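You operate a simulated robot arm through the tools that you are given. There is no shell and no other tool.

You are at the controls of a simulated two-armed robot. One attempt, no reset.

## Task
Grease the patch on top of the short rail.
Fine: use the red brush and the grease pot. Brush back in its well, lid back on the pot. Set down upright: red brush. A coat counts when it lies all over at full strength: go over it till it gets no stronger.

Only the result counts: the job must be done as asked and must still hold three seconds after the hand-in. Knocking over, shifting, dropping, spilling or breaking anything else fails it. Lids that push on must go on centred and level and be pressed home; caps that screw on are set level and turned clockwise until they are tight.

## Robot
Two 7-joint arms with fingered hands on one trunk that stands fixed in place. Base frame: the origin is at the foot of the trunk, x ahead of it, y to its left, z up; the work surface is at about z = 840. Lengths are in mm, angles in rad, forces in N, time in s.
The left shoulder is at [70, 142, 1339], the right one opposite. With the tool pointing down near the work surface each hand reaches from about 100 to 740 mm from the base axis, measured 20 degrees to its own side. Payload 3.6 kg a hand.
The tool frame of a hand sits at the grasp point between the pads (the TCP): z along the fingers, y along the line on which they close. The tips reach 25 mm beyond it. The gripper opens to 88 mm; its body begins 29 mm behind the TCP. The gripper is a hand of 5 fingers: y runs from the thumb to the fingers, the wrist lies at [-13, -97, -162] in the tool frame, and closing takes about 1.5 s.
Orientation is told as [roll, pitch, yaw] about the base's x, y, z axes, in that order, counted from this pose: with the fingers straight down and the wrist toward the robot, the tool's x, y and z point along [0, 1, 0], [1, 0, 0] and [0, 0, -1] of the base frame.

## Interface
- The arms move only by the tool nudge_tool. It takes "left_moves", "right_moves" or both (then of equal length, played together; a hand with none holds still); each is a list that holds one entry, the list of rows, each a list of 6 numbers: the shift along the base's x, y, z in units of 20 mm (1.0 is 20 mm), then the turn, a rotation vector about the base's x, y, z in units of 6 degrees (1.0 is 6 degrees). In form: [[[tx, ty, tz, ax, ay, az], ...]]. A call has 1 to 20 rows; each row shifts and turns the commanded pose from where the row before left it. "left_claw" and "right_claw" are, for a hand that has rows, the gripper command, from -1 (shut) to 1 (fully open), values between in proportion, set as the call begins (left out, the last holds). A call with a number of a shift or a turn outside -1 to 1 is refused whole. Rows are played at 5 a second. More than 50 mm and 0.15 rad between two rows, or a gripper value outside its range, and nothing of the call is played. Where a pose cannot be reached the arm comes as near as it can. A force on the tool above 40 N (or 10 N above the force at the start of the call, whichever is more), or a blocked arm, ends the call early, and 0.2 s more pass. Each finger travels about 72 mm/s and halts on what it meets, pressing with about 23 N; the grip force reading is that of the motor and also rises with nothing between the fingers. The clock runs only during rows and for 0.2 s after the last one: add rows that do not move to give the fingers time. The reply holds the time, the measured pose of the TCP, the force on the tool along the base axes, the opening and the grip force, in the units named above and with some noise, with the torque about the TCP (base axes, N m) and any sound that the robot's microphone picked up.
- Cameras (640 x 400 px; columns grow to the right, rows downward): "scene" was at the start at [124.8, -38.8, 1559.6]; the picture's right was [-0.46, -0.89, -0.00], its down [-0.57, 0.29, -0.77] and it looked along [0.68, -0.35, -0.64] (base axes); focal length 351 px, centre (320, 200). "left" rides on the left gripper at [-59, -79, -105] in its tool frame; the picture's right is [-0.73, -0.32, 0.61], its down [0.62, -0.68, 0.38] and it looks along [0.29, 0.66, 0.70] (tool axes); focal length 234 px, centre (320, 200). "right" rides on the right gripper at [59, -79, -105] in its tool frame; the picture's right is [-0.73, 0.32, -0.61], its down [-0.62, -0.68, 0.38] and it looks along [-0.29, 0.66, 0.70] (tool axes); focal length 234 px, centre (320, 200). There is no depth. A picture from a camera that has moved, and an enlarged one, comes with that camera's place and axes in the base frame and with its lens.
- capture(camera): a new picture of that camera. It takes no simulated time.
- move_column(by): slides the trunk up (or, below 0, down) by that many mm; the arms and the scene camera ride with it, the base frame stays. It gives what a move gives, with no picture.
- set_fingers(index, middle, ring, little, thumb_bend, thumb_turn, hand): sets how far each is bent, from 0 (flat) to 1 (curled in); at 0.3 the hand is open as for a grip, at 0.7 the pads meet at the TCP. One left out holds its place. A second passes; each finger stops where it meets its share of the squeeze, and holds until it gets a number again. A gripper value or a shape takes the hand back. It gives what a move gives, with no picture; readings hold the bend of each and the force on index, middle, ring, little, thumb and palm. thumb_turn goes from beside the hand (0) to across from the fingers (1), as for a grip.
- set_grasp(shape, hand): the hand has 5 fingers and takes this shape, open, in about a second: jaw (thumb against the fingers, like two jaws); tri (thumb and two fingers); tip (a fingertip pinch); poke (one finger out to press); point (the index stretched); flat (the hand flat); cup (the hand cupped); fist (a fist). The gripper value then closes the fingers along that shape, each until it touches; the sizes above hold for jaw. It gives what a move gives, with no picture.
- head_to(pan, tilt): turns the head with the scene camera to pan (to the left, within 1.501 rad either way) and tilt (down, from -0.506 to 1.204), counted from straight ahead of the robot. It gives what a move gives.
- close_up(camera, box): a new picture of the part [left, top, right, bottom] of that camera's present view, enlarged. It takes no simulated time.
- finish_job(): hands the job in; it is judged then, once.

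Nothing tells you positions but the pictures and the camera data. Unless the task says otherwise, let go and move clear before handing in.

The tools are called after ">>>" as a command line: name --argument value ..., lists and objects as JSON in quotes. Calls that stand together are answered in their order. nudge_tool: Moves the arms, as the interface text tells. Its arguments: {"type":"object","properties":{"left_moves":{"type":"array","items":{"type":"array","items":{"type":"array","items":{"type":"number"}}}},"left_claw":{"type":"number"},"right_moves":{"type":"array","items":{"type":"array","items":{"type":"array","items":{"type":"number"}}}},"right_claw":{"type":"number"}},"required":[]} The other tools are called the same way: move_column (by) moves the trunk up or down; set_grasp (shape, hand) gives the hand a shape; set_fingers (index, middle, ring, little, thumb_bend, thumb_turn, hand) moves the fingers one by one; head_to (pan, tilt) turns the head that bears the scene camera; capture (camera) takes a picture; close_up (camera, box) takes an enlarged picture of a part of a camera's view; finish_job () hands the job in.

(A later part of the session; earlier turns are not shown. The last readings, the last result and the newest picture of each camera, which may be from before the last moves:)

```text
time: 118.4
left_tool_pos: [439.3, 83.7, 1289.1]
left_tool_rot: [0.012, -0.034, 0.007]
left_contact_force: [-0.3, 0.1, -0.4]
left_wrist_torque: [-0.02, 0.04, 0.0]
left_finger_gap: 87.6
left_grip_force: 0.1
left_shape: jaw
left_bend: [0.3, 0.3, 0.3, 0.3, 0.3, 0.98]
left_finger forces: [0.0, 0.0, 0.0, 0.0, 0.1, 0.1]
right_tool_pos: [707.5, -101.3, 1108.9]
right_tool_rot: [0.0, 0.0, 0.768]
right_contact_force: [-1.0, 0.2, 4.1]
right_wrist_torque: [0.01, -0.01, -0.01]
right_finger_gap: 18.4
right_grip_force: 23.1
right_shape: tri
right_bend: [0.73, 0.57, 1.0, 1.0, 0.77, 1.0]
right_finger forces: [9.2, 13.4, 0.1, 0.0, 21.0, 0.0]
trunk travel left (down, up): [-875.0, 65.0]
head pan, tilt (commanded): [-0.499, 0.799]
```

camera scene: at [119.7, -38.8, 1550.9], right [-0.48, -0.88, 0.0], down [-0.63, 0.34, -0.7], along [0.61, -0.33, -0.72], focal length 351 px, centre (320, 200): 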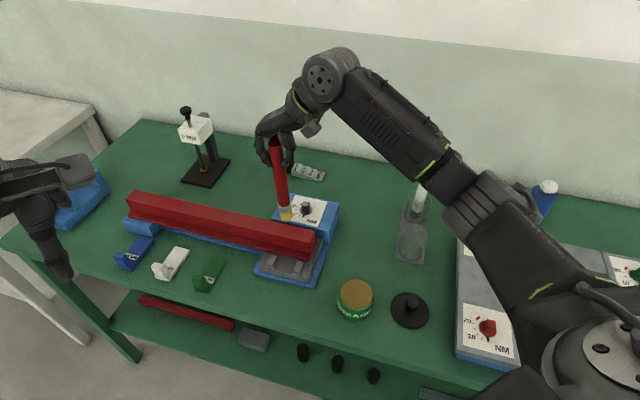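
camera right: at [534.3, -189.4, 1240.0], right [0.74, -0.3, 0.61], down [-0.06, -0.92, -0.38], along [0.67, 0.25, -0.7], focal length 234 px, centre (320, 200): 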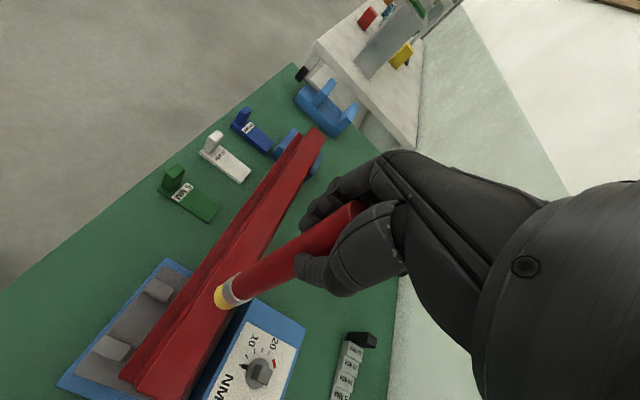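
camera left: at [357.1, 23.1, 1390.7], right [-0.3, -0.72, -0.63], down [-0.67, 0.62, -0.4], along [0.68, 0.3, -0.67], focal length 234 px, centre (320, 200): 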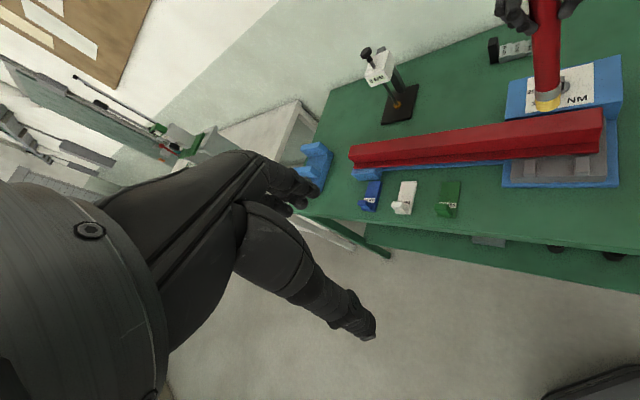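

>>> nudge_tool --right_moves '[[[-0.18, -0.174, 0, 0, 0, 0], [-0.18, -0.174, 0, 0, 0, 0], [-0.18, -0.174, 0, 0, 0, 0], [-0.18, -0.174, 0, 0, 0, 0], [-0.18, -0.174, 0, 0, 0, 0], [-0.18, -0.174, 0, 0, 0, 0], [0, 0, 0, 0, 0, 0]]]'

>>> close_up --camera "right" --box '[140, 210, 332, 350]'

>>> close_up --camera "left" --box '[400, 50, 600, 190]'

```text
time: 120.0
left_tool_pos: [438.5, 83.3, 1289.5]
left_tool_rot: [0.011, -0.033, 0.007]
left_contact_force: [-0.1, 0.5, -0.5]
left_wrist_torque: [0.01, 0.04, 0.01]
left_finger_gap: 87.6
left_grip_force: 0.0
left_shape: jaw
left_bend: [0.3, 0.3, 0.3, 0.3, 0.3, 0.98]
left_finger forces: [0.1, 0.1, 0.0, 0.0, 0.1, 0.1]
right_tool_pos: [685.3, -122.1, 1110.7]
right_tool_rot: [0.0, 0.002, 0.768]
right_contact_force: [0.0, 0.2, 3.7]
right_wrist_torque: [0.08, -0.09, 0.0]
right_finger_gap: 18.5
right_grip_force: 23.2
right_shape: tri
right_bend: [0.73, 0.57, 1.0, 1.0, 0.77, 1.0]
right_finger forces: [9.5, 13.9, 0.1, 0.0, 20.6, 0.1]
trunk travel left (down, up): [-875.0, 65.0]
head pan, tilt (commanded): [-0.499, 0.799]
```

```text
2.86 times, centred on (236, 280) of right
camera zoom: at [588.6, -135.4, 1215.1], right [0.74, -0.3, 0.61], down [-0.06, -0.92, -0.38], along [0.67, 0.25, -0.7], focal length 669 px, centre (560, -29)
```

zoom: 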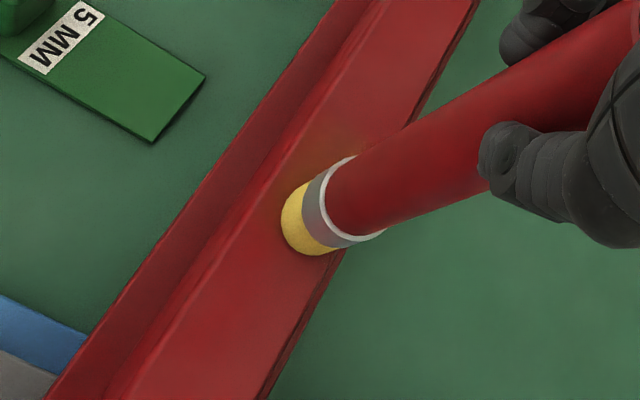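

```text
2.86 times, centred on (500, 120) of left
camera zoom: at [356.7, 23.6, 1390.8], right [-0.3, -0.72, -0.63], down [-0.67, 0.62, -0.4], along [0.68, 0.3, -0.67], focal length 669 px, centre (-194, 429)
```

zoom: 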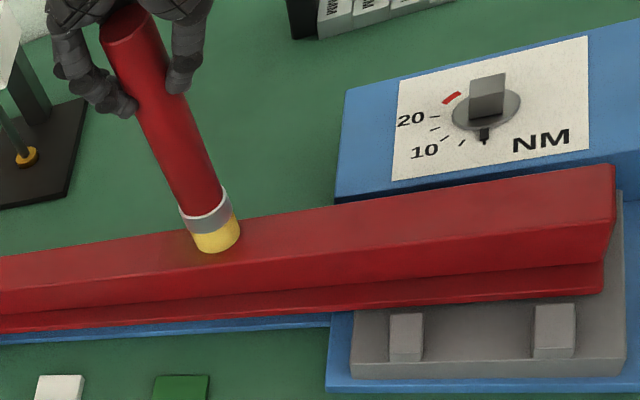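

There's a faint orange tint just left of the brush, so the patch is here, around the rail's middle. I'll lift and look closely.

>>> nudge_tool --right_moves '[[[0, 0, 0.4, 0, 0, 0], [0, 0, 0.6, 0, 0, 0], [-0.4, -0.39, 0.5, 0, 0, 0], [-0.7, -0.68, 0, 0, 0, 0], [-0.7, -0.68, 0, 0, 0, 0], [-0.7, -0.68, 0, 0, 0, 0], [0, 0, 0, 0, 0, 0]]]'

>>> capture --camera "right"

>>> close_up --camera "right" --box '[200, 130, 340, 290]'

>>> close_up --camera "left" --box '[400, 90, 540, 190]'

>>> close_up --camera "scene" --box '[130, 180, 290, 270]'

```text
time: 121.6
left_tool_pos: [439.6, 82.5, 1289.4]
left_tool_rot: [0.011, -0.032, 0.008]
left_contact_force: [0.5, 0.4, -0.3]
left_wrist_torque: [0.01, -0.03, -0.01]
left_finger_gap: 87.9
left_grip_force: 0.0
left_shape: jaw
left_bend: [0.3, 0.3, 0.3, 0.3, 0.3, 0.98]
left_finger forces: [0.0, 0.0, 0.0, 0.0, 0.0, 0.0]
right_tool_pos: [635.0, -170.8, 1138.8]
right_tool_rot: [0.001, 0.002, 0.769]
right_contact_force: [-0.2, -0.2, 0.1]
right_wrist_torque: [0.0, -0.02, 0.04]
right_finger_gap: 18.4
right_grip_force: 23.0
right_shape: tri
right_bend: [0.73, 0.57, 1.0, 1.0, 0.77, 1.0]
right_finger forces: [9.3, 13.3, 0.1, 0.0, 20.3, 0.0]
trunk travel left (down, up): [-875.0, 65.0]
head pan, tilt (commanded): [-0.499, 0.799]
```

```text
taken
camera right: at [539.1, -184.3, 1244.6], right [0.74, -0.3, 0.61], down [-0.06, -0.92, -0.38], along [0.67, 0.25, -0.7], focal length 234 px, centre (320, 200)
```

right: 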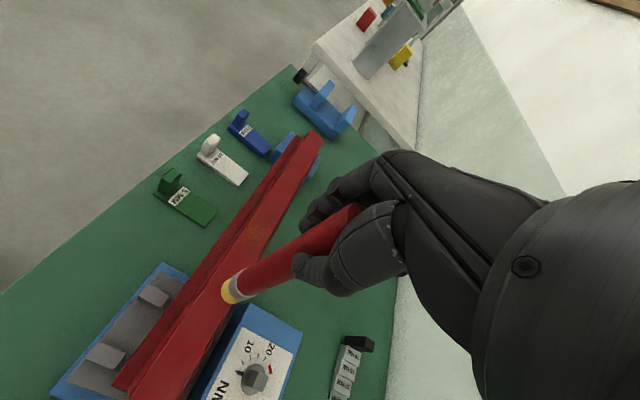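

```text
2.50 times, centred on (270, 210) of right
camera zoom: at [539.1, -184.3, 1244.6], right [0.74, -0.3, 0.61], down [-0.06, -0.92, -0.38], along [0.67, 0.25, -0.7], focal length 585 px, centre (445, 175)
```

zoom: 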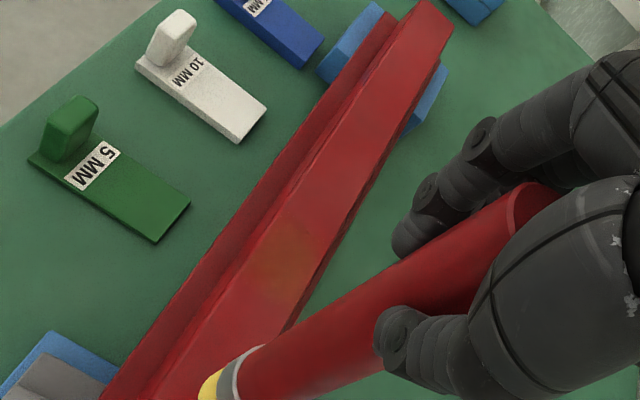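

```text
4.00 times, centred on (470, 140) of left
camera zoom: at [357.7, 23.6, 1390.6], right [-0.3, -0.72, -0.63], down [-0.67, 0.62, -0.4], along [0.68, 0.3, -0.67], focal length 937 px, centre (-280, 440)
```

zoom: 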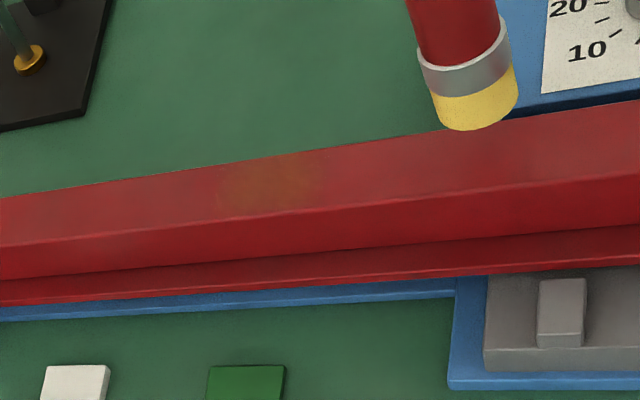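

```text
4.00 times, centred on (210, 225) of scene
camera zoom: at [120.3, -38.3, 1550.8], right [-0.48, -0.88, 0.0], down [-0.63, 0.34, -0.7], along [0.61, -0.33, -0.72], focal length 1405 px, centre (760, 100)
```

zoom: 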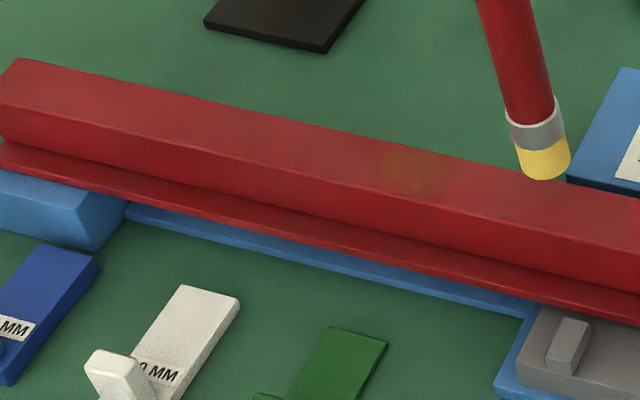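

A faint coat has started where I touched, about 170 to 220 mm from the right end, so the rail is right and the coat builds up gradually. I'll touch down in the middle of that spot and dwell, to see whether contact time strengthens it.

>>> nudge_tool --right_moves '[[[0.725, 0.69, 0, 0, 0, 0], [0.725, 0.69, 0, 0, 0, 0], [0.725, 0.69, 0, 0, 0, 0], [0.725, 0.69, 0, 0, 0, 0], [0, 0, -0.5, 0, 0, 0], [0, 0, -0.5, 0, 0, 0], [0, 0, -0.25, 0, 0, 0], [0, 0, 0, 0, 0, 0]]]'

>>> nudge_tool --right_moves '[[[0, 0, -0.1, 0, 0, 0], [0, 0, -0.05, 0, 0, 0], [0, 0, 0, 0, 0, 0]]]'

>>> nudge_tool --right_moves '[[[0, 0, -0.04, 0, 0, 0], [0, 0, 0, 0, 0, 0]]]'

```text
time: 123.4
left_tool_pos: [439.0, 83.6, 1289.3]
left_tool_rot: [0.011, -0.033, 0.007]
left_contact_force: [0.5, -1.6, 1.0]
left_wrist_torque: [0.02, 0.0, 0.01]
left_finger_gap: 87.8
left_grip_force: 0.1
left_shape: jaw
left_bend: [0.3, 0.3, 0.3, 0.3, 0.3, 0.98]
left_finger forces: [0.1, 0.0, 0.0, 0.1, 0.0, 0.0]
right_tool_pos: [692.9, -116.0, 1114.7]
right_tool_rot: [0.0, 0.003, 0.767]
right_contact_force: [0.4, 1.0, -0.8]
right_wrist_torque: [0.02, -0.02, -0.02]
right_finger_gap: 18.5
right_grip_force: 23.2
right_shape: tri
right_bend: [0.73, 0.57, 1.0, 1.0, 0.77, 1.0]
right_finger forces: [9.0, 13.3, 0.1, 0.1, 20.2, 0.0]
trunk travel left (down, up): [-875.0, 65.0]
head pan, tilt (commanded): [-0.499, 0.799]
```

```text
time: 124.2
left_tool_pos: [440.7, 83.2, 1288.0]
left_tool_rot: [0.012, -0.032, 0.007]
left_contact_force: [0.6, 0.2, -0.1]
left_wrist_torque: [-0.01, 0.01, 0.0]
left_finger_gap: 87.9
left_grip_force: 0.1
left_shape: jaw
left_bend: [0.3, 0.3, 0.3, 0.3, 0.3, 0.98]
left_finger forces: [0.1, 0.1, 0.0, 0.1, 0.0, 0.0]
right_tool_pos: [694.2, -116.3, 1110.5]
right_tool_rot: [0.001, 0.003, 0.77]
right_contact_force: [-0.5, -0.6, -0.6]
right_wrist_torque: [0.01, -0.02, -0.01]
right_finger_gap: 18.5
right_grip_force: 23.0
right_shape: tri
right_bend: [0.73, 0.57, 1.0, 1.0, 0.77, 1.0]
right_finger forces: [9.1, 13.3, 0.1, 0.0, 20.2, 0.0]
trunk travel left (down, up): [-875.0, 65.0]
head pan, tilt (commanded): [-0.499, 0.799]
```

```text
time: 124.8
left_tool_pos: [440.5, 84.1, 1289.1]
left_tool_rot: [0.013, -0.031, 0.007]
left_contact_force: [0.4, -0.9, -0.2]
left_wrist_torque: [0.0, 0.02, -0.01]
left_finger_gap: 87.8
left_grip_force: 0.0
left_shape: jaw
left_bend: [0.3, 0.3, 0.3, 0.3, 0.3, 0.98]
left_finger forces: [0.1, 0.0, 0.1, 0.1, 0.0, 0.0]
right_tool_pos: [693.5, -116.4, 1110.3]
right_tool_rot: [0.001, 0.002, 0.771]
right_contact_force: [0.5, -0.5, -0.7]
right_wrist_torque: [-0.01, 0.02, 0.0]
right_finger_gap: 18.4
right_grip_force: 22.1
right_shape: tri
right_bend: [0.73, 0.57, 1.0, 1.0, 0.77, 1.0]
right_finger forces: [9.1, 13.2, 0.0, 0.1, 20.2, 0.0]
trunk travel left (down, up): [-875.0, 65.0]
head pan, tilt (commanded): [-0.499, 0.799]
```

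>>> nudge_tool --right_moves '[[[0, 0, -0.04, 0, 0, 0], [0, 0, 0, 0, 0, 0]]]'

>>> nudge_tool --right_moves '[[[0, 0, -0.04, 0, 0, 0], [0, 0, 0, 0, 0, 0]]]'

>>> close_up --camera "right" --box '[180, 190, 320, 320]'

```text
time: 125.4
left_tool_pos: [439.1, 83.2, 1288.6]
left_tool_rot: [0.013, -0.033, 0.008]
left_contact_force: [0.3, 0.6, -0.4]
left_wrist_torque: [0.01, 0.0, 0.0]
left_finger_gap: 87.9
left_grip_force: 0.1
left_shape: jaw
left_bend: [0.3, 0.3, 0.3, 0.3, 0.3, 0.98]
left_finger forces: [0.1, 0.0, 0.0, 0.0, 0.0, 0.0]
right_tool_pos: [693.2, -117.0, 1109.6]
right_tool_rot: [-0.001, 0.002, 0.771]
right_contact_force: [0.2, 0.3, 1.0]
right_wrist_torque: [0.0, 0.0, 0.03]
right_finger_gap: 18.3
right_grip_force: 22.5
right_shape: tri
right_bend: [0.73, 0.57, 1.0, 1.0, 0.77, 1.0]
right_finger forces: [9.0, 13.4, 0.0, 0.0, 20.2, 0.0]
trunk travel left (down, up): [-875.0, 65.0]
head pan, tilt (commanded): [-0.499, 0.799]
```

```text
time: 126.0
left_tool_pos: [438.4, 84.0, 1289.1]
left_tool_rot: [0.012, -0.033, 0.006]
left_contact_force: [-0.6, 0.3, -0.2]
left_wrist_torque: [0.0, -0.03, 0.0]
left_finger_gap: 87.9
left_grip_force: 0.1
left_shape: jaw
left_bend: [0.3, 0.3, 0.3, 0.3, 0.3, 0.98]
left_finger forces: [0.1, 0.1, 0.0, 0.1, 0.0, 0.0]
right_tool_pos: [692.7, -115.4, 1109.8]
right_tool_rot: [0.0, 0.0, 0.768]
right_contact_force: [-0.2, 0.3, 4.6]
right_wrist_torque: [0.02, -0.02, 0.02]
right_finger_gap: 18.6
right_grip_force: 23.3
right_shape: tri
right_bend: [0.73, 0.57, 1.0, 1.0, 0.77, 1.0]
right_finger forces: [9.1, 13.5, 0.0, 0.0, 20.7, 0.0]
trunk travel left (down, up): [-875.0, 65.0]
head pan, tilt (commanded): [-0.499, 0.799]
```

```text
3.08 times, centred on (250, 255) of right
camera zoom: at [596.6, -129.0, 1215.0], right [0.74, -0.3, 0.61], down [-0.06, -0.92, -0.38], along [0.67, 0.25, -0.7], focal length 720 px, centre (535, 31)
```

zoom: 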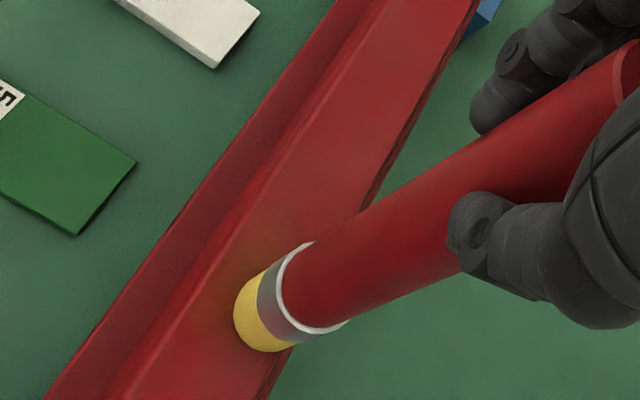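

>>> nudge_tool --right_moves '[[[0, 0, -0.02, 0, 0, 0], [0, 0, 0, 0, 0, 0], [0, 0, 0, 0, 0, 0], [0, 0, 0, 0, 0, 0], [0, 0, 0, 0, 0, 0], [0, 0, 0, 0, 0, 0], [0, 0, 0, 0, 0, 0], [0, 0, 0, 0, 0, 0], [0, 0, 0, 0, 0, 0], [0, 0, 0, 0, 0, 0]]]'

>>> nudge_tool --right_moves '[[[0, 0, 0.4, 0, 0, 0], [0, 0, 0.6, 0, 0, 0], [-0.4, -0.39, 0.5, 0, 0, 0], [-0.7, -0.68, 0, 0, 0, 0], [-0.7, -0.68, 0, 0, 0, 0], [-0.7, -0.68, 0, 0, 0, 0], [0, 0, 0, 0, 0, 0]]]'

>>> close_up --camera "right" --box '[200, 130, 340, 290]'

>>> close_up --camera "left" --box '[400, 90, 540, 190]'

>>> close_up --camera "scene" --box '[160, 190, 288, 260]'

```text
time: 128.2
left_tool_pos: [437.3, 83.3, 1288.5]
left_tool_rot: [0.012, -0.034, 0.007]
left_contact_force: [0.4, 0.4, -0.3]
left_wrist_torque: [-0.01, 0.01, 0.01]
left_finger_gap: 87.8
left_grip_force: 0.0
left_shape: jaw
left_bend: [0.3, 0.3, 0.3, 0.3, 0.3, 0.98]
left_finger forces: [0.0, 0.0, 0.0, 0.1, 0.0, 0.1]
right_tool_pos: [692.1, -115.8, 1108.6]
right_tool_rot: [0.0, 0.001, 0.766]
right_contact_force: [-0.5, -0.1, 7.3]
right_wrist_torque: [0.03, -0.04, -0.01]
right_finger_gap: 18.5
right_grip_force: 22.7
right_shape: tri
right_bend: [0.73, 0.57, 1.0, 1.0, 0.77, 1.0]
right_finger forces: [9.3, 13.6, 0.0, 0.0, 21.0, 0.0]
trunk travel left (down, up): [-875.0, 65.0]
head pan, tilt (commanded): [-0.499, 0.799]
```

```text
time: 129.8
left_tool_pos: [439.8, 84.3, 1289.2]
left_tool_rot: [0.012, -0.03, 0.005]
left_contact_force: [0.8, 0.3, -0.7]
left_wrist_torque: [0.01, 0.02, 0.0]
left_finger_gap: 87.8
left_grip_force: 0.1
left_shape: jaw
left_bend: [0.3, 0.3, 0.3, 0.3, 0.3, 0.98]
left_finger forces: [0.0, 0.1, 0.0, 0.0, 0.1, 0.0]
right_tool_pos: [642.6, -165.2, 1138.5]
right_tool_rot: [0.001, 0.001, 0.769]
right_contact_force: [0.3, 0.3, -2.4]
right_wrist_torque: [-0.02, 0.04, 0.01]
right_finger_gap: 18.4
right_grip_force: 23.4
right_shape: tri
right_bend: [0.73, 0.57, 1.0, 1.0, 0.77, 1.0]
right_finger forces: [9.0, 13.3, 0.0, 0.0, 20.1, 0.0]
trunk travel left (down, up): [-875.0, 65.0]
head pan, tilt (commanded): [-0.499, 0.799]
```

```text
2.50 times, centred on (270, 210) of right
camera zoom: at [547.3, -177.3, 1244.4], right [0.74, -0.3, 0.61], down [-0.06, -0.92, -0.38], along [0.67, 0.25, -0.7], focal length 585 px, centre (445, 175)
```

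zoom: 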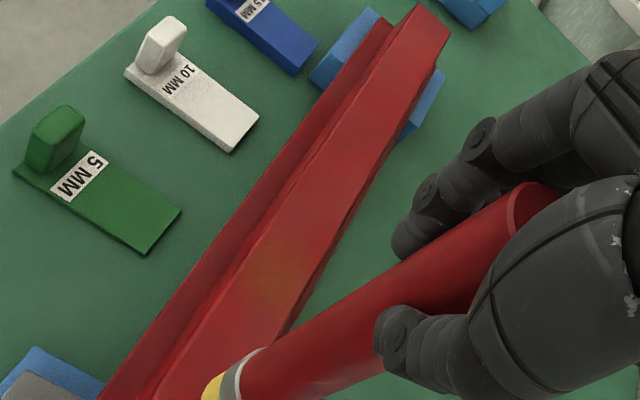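

```text
4.00 times, centred on (470, 140) of left
camera zoom: at [357.8, 23.8, 1390.5], right [-0.3, -0.72, -0.63], down [-0.67, 0.62, -0.4], along [0.68, 0.3, -0.67], focal length 937 px, centre (-280, 440)
```

zoom: 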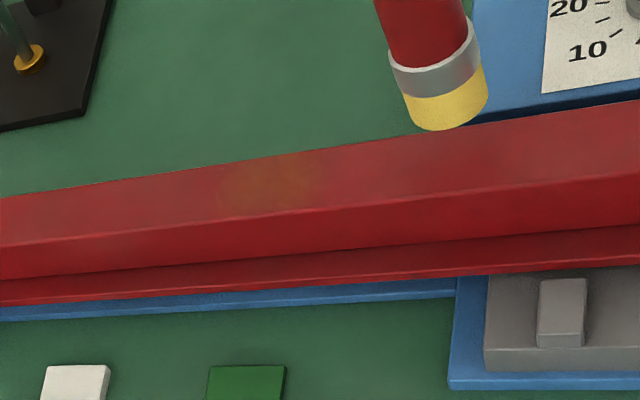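

```text
5.00 times, centred on (224, 225) of scene
camera zoom: at [120.5, -38.0, 1550.8], right [-0.48, -0.88, 0.0], down [-0.63, 0.34, -0.7], along [0.61, -0.33, -0.72], focal length 1756 px, centre (800, 75)
```

zoom: 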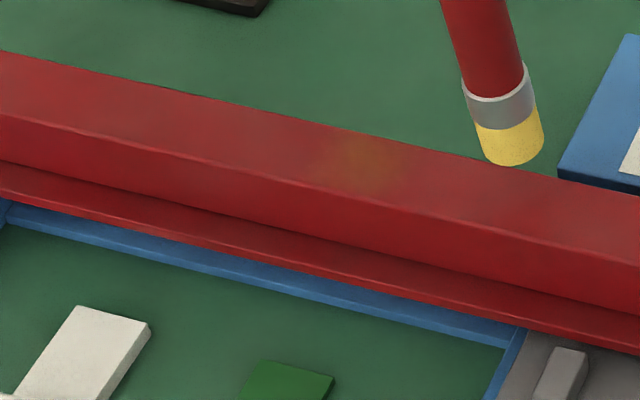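

Dwelling alone doesn't strengthen the coat, so it takes sliding strokes. I'll stroke with very light pressure from 120 to 230 mm and back.

>>> nudge_tool --right_moves '[[[0, 0, -0.6, 0, 0, 0], [0, 0, -0.6, 0, 0, 0], [0, 0, -0.2, 0, 0, 0], [0, 0, -0.055, 0, 0, 0], [0, 0, 0, 0, 0, 0]]]'

>>> nudge_tool --right_moves '[[[0.18, 0.174, 0, 0, 0, 0], [0.359, 0.348, 0, 0, 0, 0], [0.359, 0.348, 0, 0, 0, 0], [0.359, 0.348, 0, 0, 0, 0], [0.359, 0.348, 0, 0, 0, 0], [0.359, 0.348, 0, 0, 0, 0], [0.359, 0.348, 0, 0, 0, 0], [0.359, 0.348, 0, 0, 0, 0], [0.359, 0.348, 0, 0, 0, 0], [0.359, 0.348, 0, 0, 0, 0], [0.359, 0.348, 0, 0, 0, 0], [0.18, 0.174, 0, 0, 0, 0], [0, 0, 0, 0, 0, 0]]]'

>>> close_up --camera "right" --box '[180, 190, 320, 320]'

>>> close_up --camera "left" --box '[380, 70, 560, 190]'

```text
time: 131.0
left_tool_pos: [437.9, 84.7, 1288.9]
left_tool_rot: [0.012, -0.033, 0.007]
left_contact_force: [0.3, -0.4, 0.9]
left_wrist_torque: [0.04, 0.01, 0.01]
left_finger_gap: 88.0
left_grip_force: 0.0
left_shape: jaw
left_bend: [0.3, 0.3, 0.3, 0.3, 0.3, 0.98]
left_finger forces: [0.0, 0.1, 0.0, 0.1, 0.1, 0.0]
right_tool_pos: [641.6, -164.8, 1109.6]
right_tool_rot: [0.001, 0.0, 0.769]
right_contact_force: [-0.3, 1.1, 2.6]
right_wrist_torque: [0.0, 0.02, -0.02]
right_finger_gap: 18.3
right_grip_force: 23.4
right_shape: tri
right_bend: [0.73, 0.57, 1.0, 1.0, 0.77, 1.0]
right_finger forces: [9.0, 13.4, 0.0, 0.1, 20.5, 0.1]
trunk travel left (down, up): [-875.0, 65.0]
head pan, tilt (commanded): [-0.499, 0.799]
```

```text
time: 133.8
left_tool_pos: [439.7, 82.6, 1287.8]
left_tool_rot: [0.013, -0.033, 0.006]
left_contact_force: [-0.2, -1.1, -0.7]
left_wrist_torque: [0.0, -0.01, 0.02]
left_finger_gap: 87.9
left_grip_force: 0.1
left_shape: jaw
left_bend: [0.3, 0.3, 0.3, 0.3, 0.3, 0.98]
left_finger forces: [0.1, 0.0, 0.0, 0.0, 0.1, 0.2]
right_tool_pos: [722.5, -87.9, 1109.3]
right_tool_rot: [-0.001, 0.0, 0.768]
right_contact_force: [-0.7, -1.2, 1.1]
right_wrist_torque: [-0.07, 0.04, -0.02]
right_finger_gap: 18.5
right_grip_force: 22.5
right_shape: tri
right_bend: [0.73, 0.57, 1.0, 1.0, 0.77, 1.0]
right_finger forces: [9.0, 13.1, 0.0, 0.0, 21.1, 0.0]
trunk travel left (down, up): [-875.0, 65.0]
head pan, tilt (commanded): [-0.499, 0.799]
```

```text
3.08 times, centred on (250, 255) of right
camera zoom: at [625.6, -100.3, 1215.0], right [0.74, -0.3, 0.61], down [-0.06, -0.92, -0.38], along [0.67, 0.25, -0.7], focal length 720 px, centre (535, 31)
```

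zoom: 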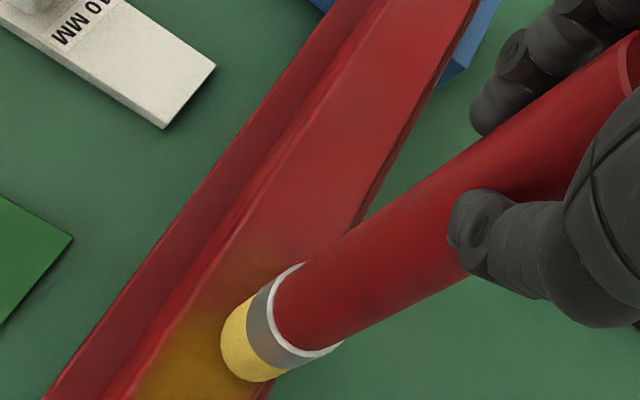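

```text
3.33 times, centred on (470, 130) of left
camera zoom: at [356.8, 23.2, 1390.8], right [-0.3, -0.72, -0.63], down [-0.67, 0.62, -0.4], along [0.68, 0.3, -0.67], focal length 781 px, centre (-180, 433)
```

zoom: 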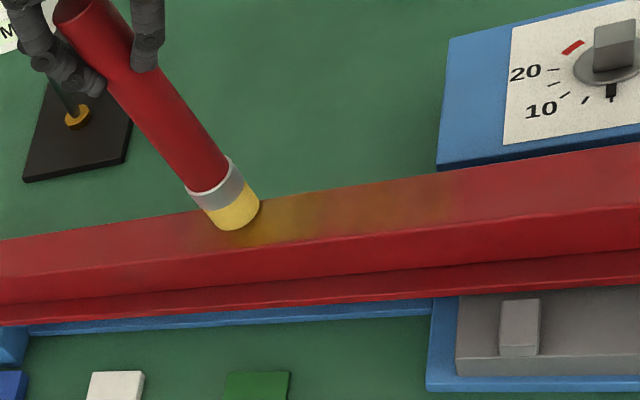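

A clear golden coat now trails behind the brush, so light strokes work. I'll stroke back along the rail, shifting slightly toward its front, which also straightens the brush.

>>> nudge_tool --right_moves '[[[-0.1, 0.1, 0.01, 0, 0, 0], [-0.3, -0.05, 0, 0, 0, 0], [-0.359, -0.348, 0, 0, 0, 0], [-0.359, -0.348, 0, 0, 0, 0], [-0.359, -0.348, 0, 0, 0, 0], [-0.359, -0.348, 0, 0, 0, 0], [-0.359, -0.348, 0, 0, 0, 0], [-0.359, -0.348, 0, 0, 0, 0], [-0.359, -0.348, 0, 0, 0, 0], [-0.359, -0.348, 0, 0, 0, 0], [-0.359, -0.348, 0, 0, 0, 0], [-0.359, -0.348, 0, 0, 0, 0], [0, 0, 0, 0, 0, 0]]]'

>>> capture --camera "right"

>>> close_up --camera "right" --box '[180, 170, 340, 320]'

>>> close_up --camera "left" --box '[380, 70, 560, 190]'

```text
time: 136.6
left_tool_pos: [439.6, 83.9, 1289.0]
left_tool_rot: [0.012, -0.032, 0.007]
left_contact_force: [0.1, -0.1, 0.0]
left_wrist_torque: [0.02, 0.03, 0.01]
left_finger_gap: 87.8
left_grip_force: 0.1
left_shape: jaw
left_bend: [0.3, 0.3, 0.3, 0.3, 0.3, 0.98]
left_finger forces: [0.0, 0.0, 0.0, 0.1, 0.0, 0.1]
right_tool_pos: [643.3, -155.6, 1110.4]
right_tool_rot: [0.0, 0.001, 0.77]
right_contact_force: [0.0, 0.9, -0.4]
right_wrist_torque: [-0.01, 0.05, 0.04]
right_finger_gap: 18.4
right_grip_force: 23.1
right_shape: tri
right_bend: [0.73, 0.57, 1.0, 1.0, 0.77, 1.0]
right_finger forces: [8.8, 13.2, 0.0, 0.0, 20.2, 0.0]
trunk travel left (down, up): [-875.0, 65.0]
head pan, tilt (commanded): [-0.499, 0.799]
```

```text
taken
camera right: at [546.3, -169.0, 1215.4], right [0.74, -0.3, 0.61], down [-0.06, -0.92, -0.38], along [0.67, 0.25, -0.7], focal length 234 px, centre (320, 200)
```

right: 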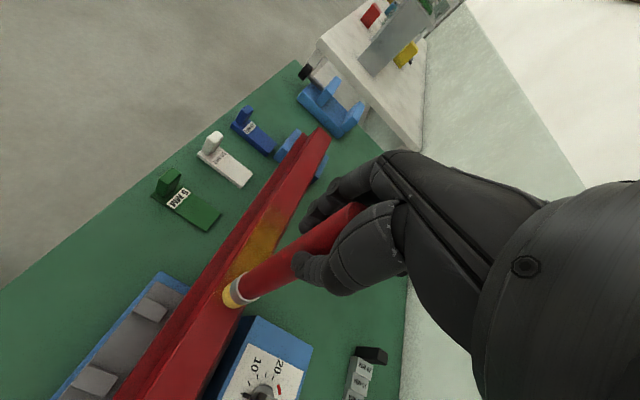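

```text
2.67 times, centred on (260, 245) of right
camera zoom: at [546.3, -169.0, 1215.4], right [0.74, -0.3, 0.61], down [-0.06, -0.92, -0.38], along [0.67, 0.25, -0.7], focal length 624 px, centre (480, 80)
```

zoom: 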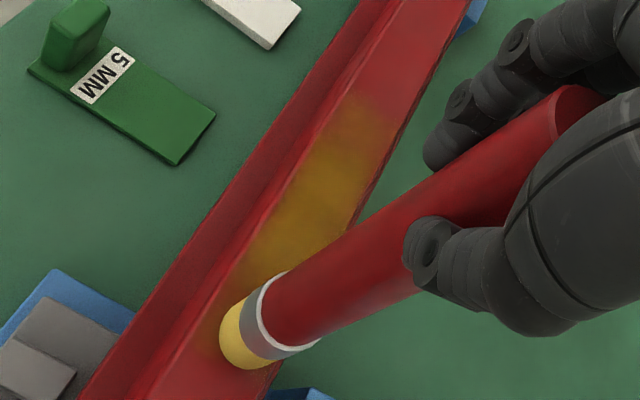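

```text
3.33 times, centred on (470, 130) of left
camera zoom: at [357.5, 23.7, 1390.6], right [-0.3, -0.72, -0.63], down [-0.67, 0.62, -0.4], along [0.68, 0.3, -0.67], focal length 781 px, centre (-180, 433)
```

zoom: 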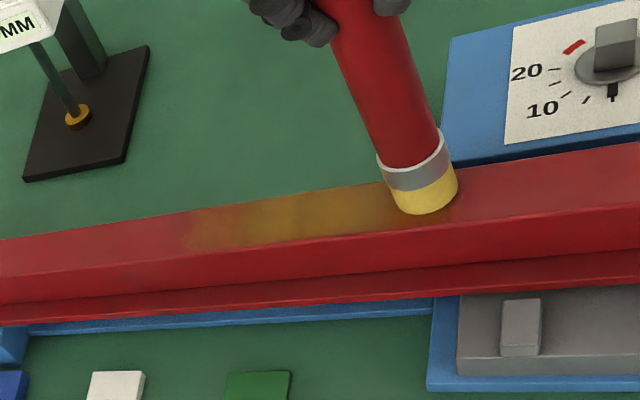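

The coat is building, and its left end shows at about 235 mm, which is where my stroke stopped. I'll check how far the patch goes leftward with a less twisted wrist for extra reach.

>>> nudge_tool --right_moves '[[[0, 0, 0.4, 0, 0, 0], [0, 0, 0.5, 0, 0, 0], [0.53, 0.43, 0, 0, 0, -0.745], [0.53, 0.43, 0, 0, 0, -0.745], [0.53, 0.43, 0, 0, 0, -0.745], [0.53, 0.43, 0, 0, 0, -0.745], [0.53, 0.43, 0, 0, 0, -0.745], [0.53, 0.43, 0, 0, 0, -0.745], [0, 0, 0, 0, 0, 0]]]'

>>> capture --camera "right"

>>> close_up --camera "right" --box '[180, 170, 340, 320]'

>>> close_up --camera "left" --box '[380, 70, 560, 190]'

>>> close_up --camera "scene" --box '[140, 130, 300, 260]'

```text
time: 138.6
left_tool_pos: [439.7, 83.9, 1288.2]
left_tool_rot: [0.013, -0.033, 0.006]
left_contact_force: [-0.3, 0.7, -0.4]
left_wrist_torque: [0.02, 0.01, -0.01]
left_finger_gap: 87.9
left_grip_force: 0.0
left_shape: jaw
left_bend: [0.3, 0.3, 0.3, 0.3, 0.3, 0.98]
left_finger forces: [0.0, 0.0, 0.1, 0.0, 0.0, 0.0]
right_tool_pos: [705.3, -105.3, 1127.1]
right_tool_rot: [0.0, 0.002, 0.302]
right_contact_force: [0.8, 1.1, 0.3]
right_wrist_torque: [-0.01, -0.02, -0.02]
right_finger_gap: 18.1
right_grip_force: 23.2
right_shape: tri
right_bend: [0.73, 0.57, 1.0, 1.0, 0.77, 1.0]
right_finger forces: [8.7, 13.4, 0.0, 0.0, 20.0, 0.0]
trunk travel left (down, up): [-875.0, 65.0]
head pan, tilt (commanded): [-0.499, 0.799]
```

```text
taken
camera right: at [614.4, -73.1, 1233.2], right [0.52, -0.6, 0.61], down [-0.47, -0.8, -0.38], along [0.71, -0.08, -0.7], focal length 234 px, centre (320, 200)
```

right: 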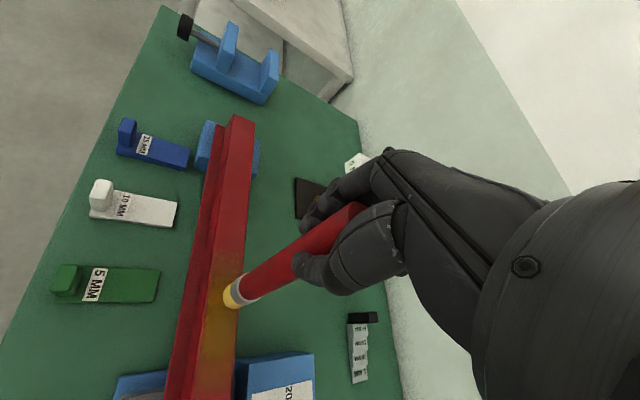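

```text
2.67 times, centred on (260, 245) of right
camera zoom: at [614.4, -73.1, 1233.2], right [0.52, -0.6, 0.61], down [-0.47, -0.8, -0.38], along [0.71, -0.08, -0.7], focal length 624 px, centre (480, 80)
```

zoom: 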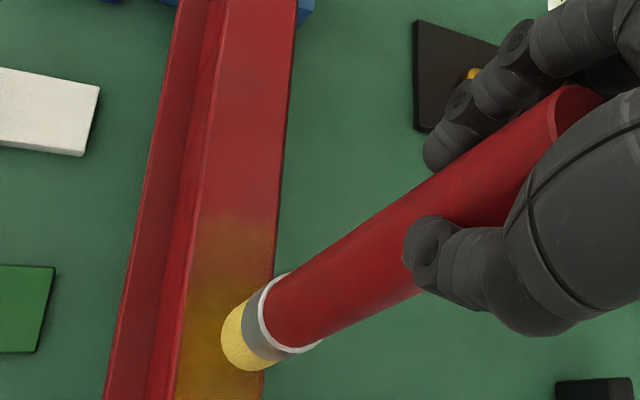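

```text
3.33 times, centred on (470, 130) of left
camera zoom: at [357.4, 23.1, 1390.7], right [-0.3, -0.72, -0.63], down [-0.67, 0.62, -0.4], along [0.68, 0.3, -0.67], focal length 781 px, centre (-180, 433)
```

zoom: 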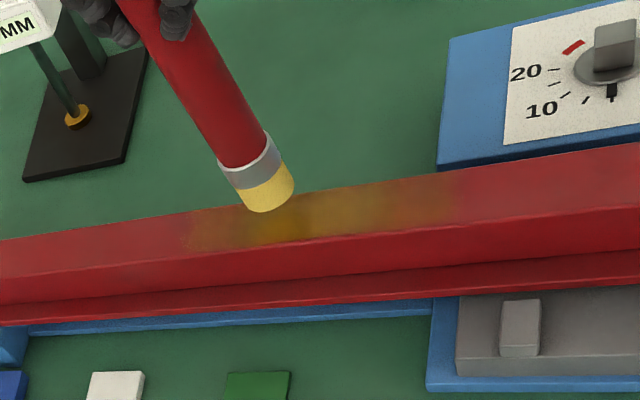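

```text
3.08 times, centred on (220, 195) of scene
camera zoom: at [120.0, -38.7, 1550.8], right [-0.48, -0.88, 0.0], down [-0.63, 0.34, -0.7], along [0.61, -0.33, -0.72], focal length 1081 px, centre (628, 215)
```

zoom: 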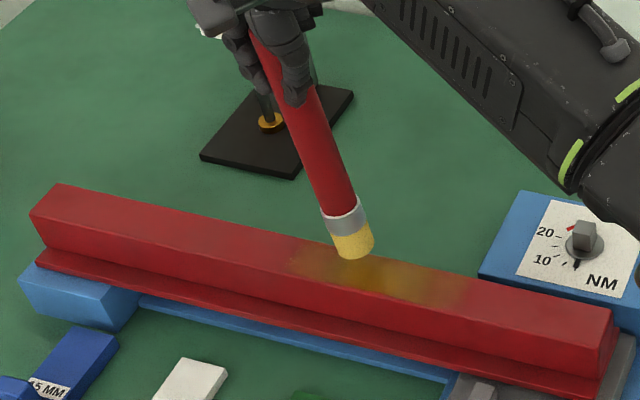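

>>> nudge_tool --right_moves '[[[0, 0, -0.5, 0, 0, 0], [0, 0, -0.35, 0, 0, 0], [0, 0, -0.06, 0, 0, 0], [0, 0, 0, 0, 0, 0]]]'

>>> close_up --camera "right" --box '[180, 170, 340, 320]'

```text
time: 139.6
left_tool_pos: [440.4, 84.5, 1289.8]
left_tool_rot: [0.011, -0.033, 0.007]
left_contact_force: [-0.8, 0.3, 0.4]
left_wrist_torque: [0.0, -0.03, 0.0]
left_finger_gap: 87.6
left_grip_force: 0.2
left_shape: jaw
left_bend: [0.3, 0.3, 0.3, 0.3, 0.3, 0.98]
left_finger forces: [0.1, 0.1, 0.1, 0.0, 0.1, 0.1]
right_tool_pos: [704.6, -103.6, 1109.4]
right_tool_rot: [0.0, -0.001, 0.299]
right_contact_force: [0.4, -0.2, 2.5]
right_wrist_torque: [0.03, 0.02, -0.03]
right_finger_gap: 18.2
right_grip_force: 23.1
right_shape: tri
right_bend: [0.73, 0.57, 1.0, 1.0, 0.77, 1.0]
right_finger forces: [8.7, 13.5, 0.0, 0.0, 20.1, 0.1]
trunk travel left (down, up): [-875.0, 65.0]
head pan, tilt (commanded): [-0.499, 0.799]
```

```text
2.67 times, centred on (260, 245) of right
camera zoom: at [614.3, -72.6, 1215.1], right [0.52, -0.6, 0.61], down [-0.47, -0.8, -0.38], along [0.71, -0.08, -0.7], focal length 624 px, centre (480, 80)
```

zoom: 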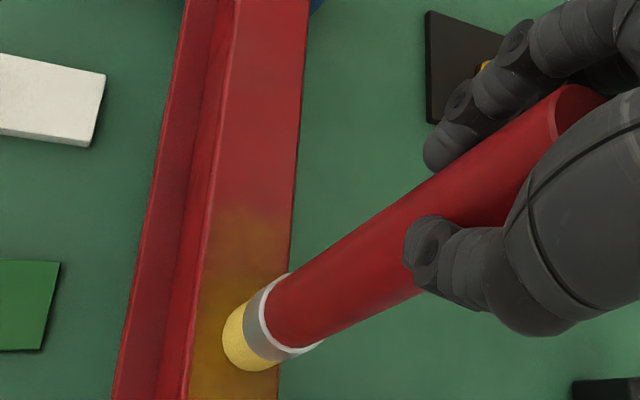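

>>> nudge_tool --right_moves '[[[0.18, 0.174, 0, 0, 0, 0], [0.359, 0.348, 0, 0, 0, 0], [0.359, 0.348, 0, 0, 0, 0], [0.359, 0.348, 0, 0, 0, 0], [0.359, 0.348, 0, 0, 0, 0], [0.359, 0.348, 0, 0, 0, 0], [0.359, 0.348, 0, 0, 0, 0], [0.18, 0.174, 0, 0, 0, 0], [0, 0, 0, 0, 0, 0]]]'

>>> close_up --camera "right" --box '[160, 170, 340, 350]'

>>> close_up --camera "left" --box '[380, 70, 560, 190]'

```text
time: 141.6
left_tool_pos: [439.4, 83.9, 1289.7]
left_tool_rot: [0.014, -0.032, 0.007]
left_contact_force: [-1.2, 0.0, 0.0]
left_wrist_torque: [-0.01, 0.02, -0.02]
left_finger_gap: 87.6
left_grip_force: 0.1
left_shape: jaw
left_bend: [0.3, 0.3, 0.3, 0.3, 0.3, 0.98]
left_finger forces: [0.0, 0.1, 0.0, 0.0, 0.0, 0.1]
right_tool_pos: [744.0, -56.3, 1108.3]
right_tool_rot: [0.001, 0.0, 0.299]
right_contact_force: [0.4, 0.4, 2.6]
right_wrist_torque: [-0.02, -0.04, -0.02]
right_finger_gap: 17.8
right_grip_force: 23.0
right_shape: tri
right_bend: [0.73, 0.57, 1.0, 1.0, 0.77, 1.0]
right_finger forces: [6.6, 13.9, 0.1, 0.1, 15.8, 0.1]
right hand out of reach, approached as far as the arm can: row 7, 8
trunk travel left (down, up): [-875.0, 65.0]
head pan, tilt (commanded): [-0.499, 0.799]
```

```text
2.22 times, centred on (250, 260) of right
camera zoom: at [652.0, -24.2, 1213.6], right [0.52, -0.6, 0.61], down [-0.47, -0.8, -0.38], along [0.71, -0.08, -0.7], focal length 520 px, centre (476, 67)
```

zoom: 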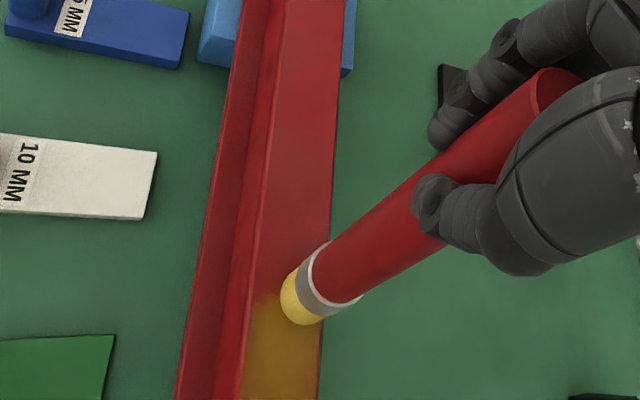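

```text
3.33 times, centred on (470, 130) of left
camera zoom: at [356.7, 23.6, 1390.9], right [-0.3, -0.72, -0.63], down [-0.67, 0.62, -0.4], along [0.68, 0.3, -0.67], focal length 781 px, centre (-180, 433)
```

zoom: 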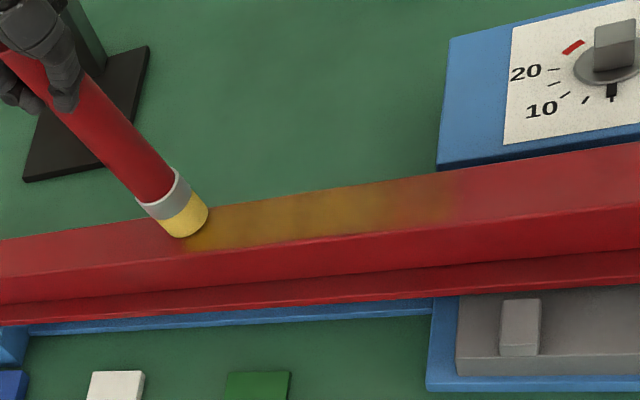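

>>> nudge_tool --right_moves '[[[0, 0, 0.5, 0, 0, 0], [0, 0, 0.6, 0, 0, 0], [-0.359, -0.348, 0, 0, 0, 0], [-0.7, -0.68, 0, 0, 0, 0], [-0.7, -0.68, 0, 0, 0, 0], [-0.7, -0.68, 0, 0, 0, 0], [-0.7, -0.68, 0, 0, 0, 0], [0, 0, 0, 0, 0, 0]]]'

>>> capture --camera "right"

>>> close_up --camera "left" --box '[400, 100, 540, 180]'

>>> close_up --camera "right" --box '[160, 170, 320, 350]'

>>> close_up --camera "scene" --box '[160, 190, 300, 270]'

```text
time: 143.4
left_tool_pos: [438.8, 83.4, 1289.0]
left_tool_rot: [0.011, -0.032, 0.008]
left_contact_force: [-0.9, -0.6, 0.4]
left_wrist_torque: [0.0, -0.03, -0.02]
left_finger_gap: 87.8
left_grip_force: 0.1
left_shape: jaw
left_bend: [0.3, 0.3, 0.3, 0.3, 0.3, 0.98]
left_finger forces: [0.0, 0.0, 0.0, 0.0, 0.0, 0.1]
right_tool_pos: [681.0, -118.4, 1127.9]
right_tool_rot: [-0.001, 0.002, 0.301]
right_contact_force: [0.5, 0.1, -1.1]
right_wrist_torque: [0.02, 0.0, 0.01]
right_finger_gap: 14.3
right_grip_force: 22.9
right_shape: tri
right_bend: [0.74, 0.73, 1.0, 1.0, 0.82, 1.0]
right_finger forces: [2.7, 7.1, 10.5, 0.0, 0.4, 0.0]
trunk travel left (down, up): [-875.0, 65.0]
head pan, tilt (commanded): [-0.499, 0.799]
```

```text
taken
camera right: at [589.0, -86.4, 1234.0], right [0.52, -0.6, 0.61], down [-0.47, -0.8, -0.38], along [0.71, -0.08, -0.7], focal length 234 px, centre (320, 200)
```

right: 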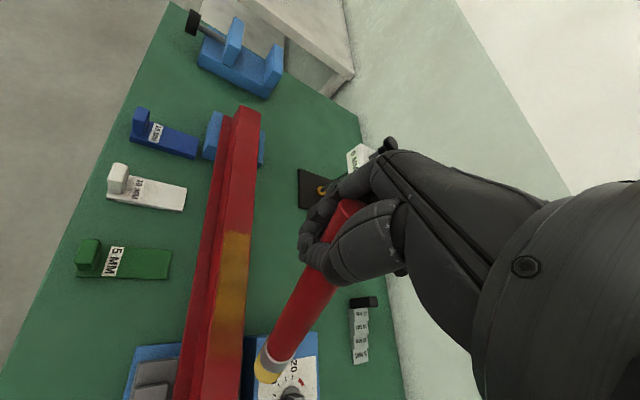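

```text
4.57 times, centred on (470, 140) of left
camera zoom: at [357.5, 23.7, 1390.6], right [-0.3, -0.72, -0.63], down [-0.67, 0.62, -0.4], along [0.68, 0.3, -0.67], focal length 1070 px, centre (-366, 474)
```

zoom: 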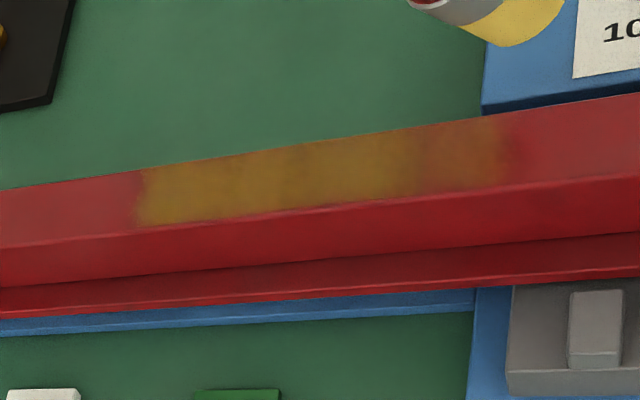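

```text
2.22 times, centred on (240, 260) of right
camera zoom: at [589.0, -86.4, 1234.0], right [0.52, -0.6, 0.61], down [-0.47, -0.8, -0.38], along [0.71, -0.08, -0.7], focal length 520 px, centre (498, 67)
```

zoom: 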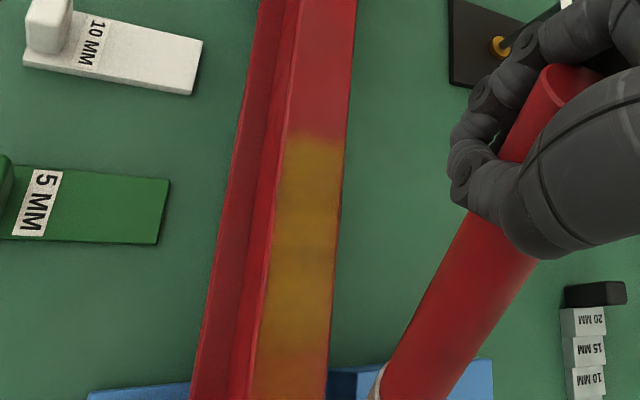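

```text
4.57 times, centred on (230, 230) of scene
camera zoom: at [120.1, -38.1, 1550.8], right [-0.48, -0.88, 0.0], down [-0.63, 0.34, -0.7], along [0.61, -0.33, -0.72], focal length 1606 px, centre (731, 63)
```

zoom: 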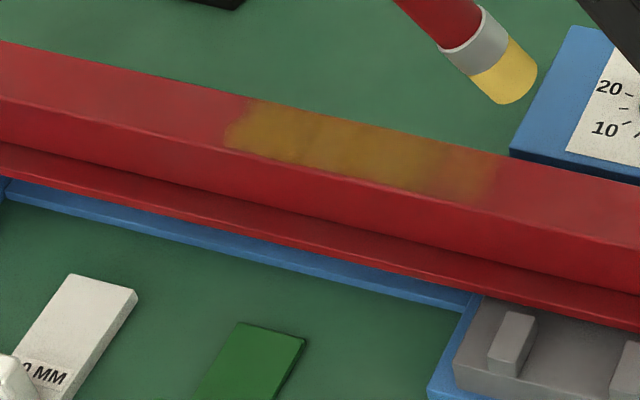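

The patch is now clear: roughly 107 to 252 mm from the right end, across the full rail width. But the brush has twisted badly in the grip and the thumb force is only 0.4 N, so I must secure it. I'm looking closely before moving.

>>> close_up --camera "right" --box '[260, 150, 420, 400]'

>>> close_up --camera "scene" --box '[200, 100, 330, 230]'

>>> capture --camera "left"

>>> close_up --camera "left" --box '[420, 0, 620, 160]'

```text
1.60 times, centred on (340, 275) of right
camera zoom: at [589.0, -86.4, 1234.0], right [0.52, -0.6, 0.61], down [-0.47, -0.8, -0.38], along [0.71, -0.08, -0.7], focal length 375 px, centre (288, 80)
```

zoom: 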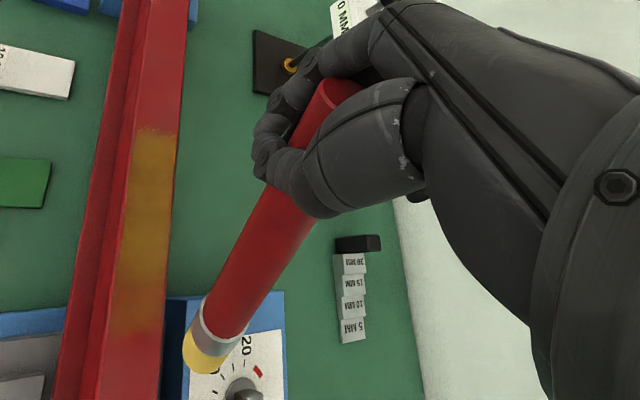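

```text
3.08 times, centred on (265, 165) of scene
camera zoom: at [120.1, -38.1, 1550.8], right [-0.48, -0.88, 0.0], down [-0.63, 0.34, -0.7], along [0.61, -0.33, -0.72], focal length 1081 px, centre (489, 308)
```

zoom: 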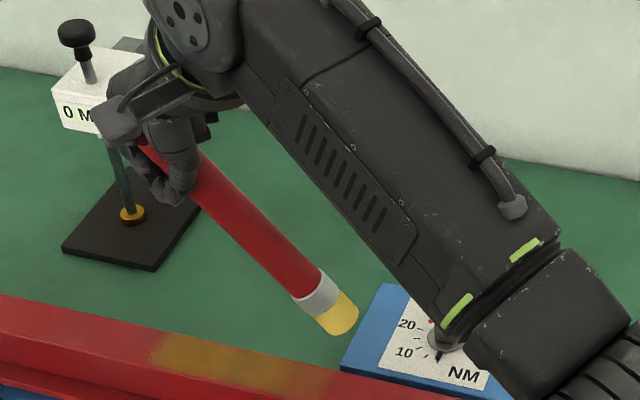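

```text
taken
camera left: at [357.5, 23.7, 1390.6], right [-0.3, -0.72, -0.63], down [-0.67, 0.62, -0.4], along [0.68, 0.3, -0.67], focal length 234 px, centre (320, 200)
```

left: 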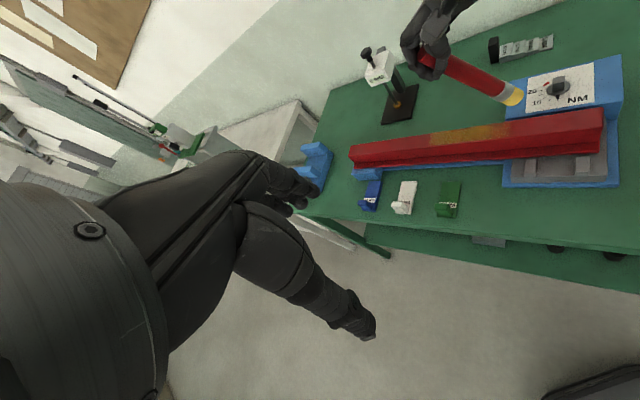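

```text
2.50 times, centred on (520, 80) of left
camera zoom: at [357.5, 23.7, 1390.6], right [-0.3, -0.72, -0.63], down [-0.67, 0.62, -0.4], along [0.68, 0.3, -0.67], focal length 585 px, centre (-180, 500)
```

zoom: 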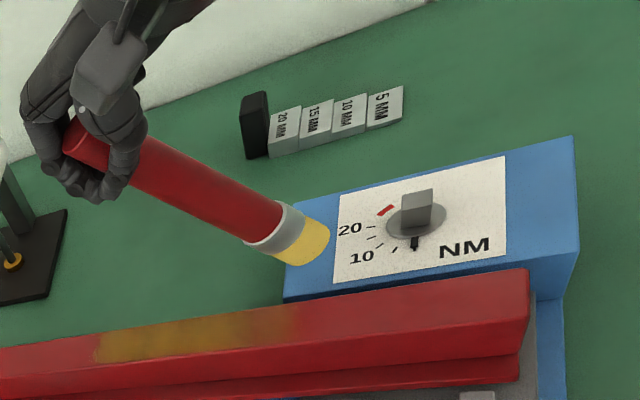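

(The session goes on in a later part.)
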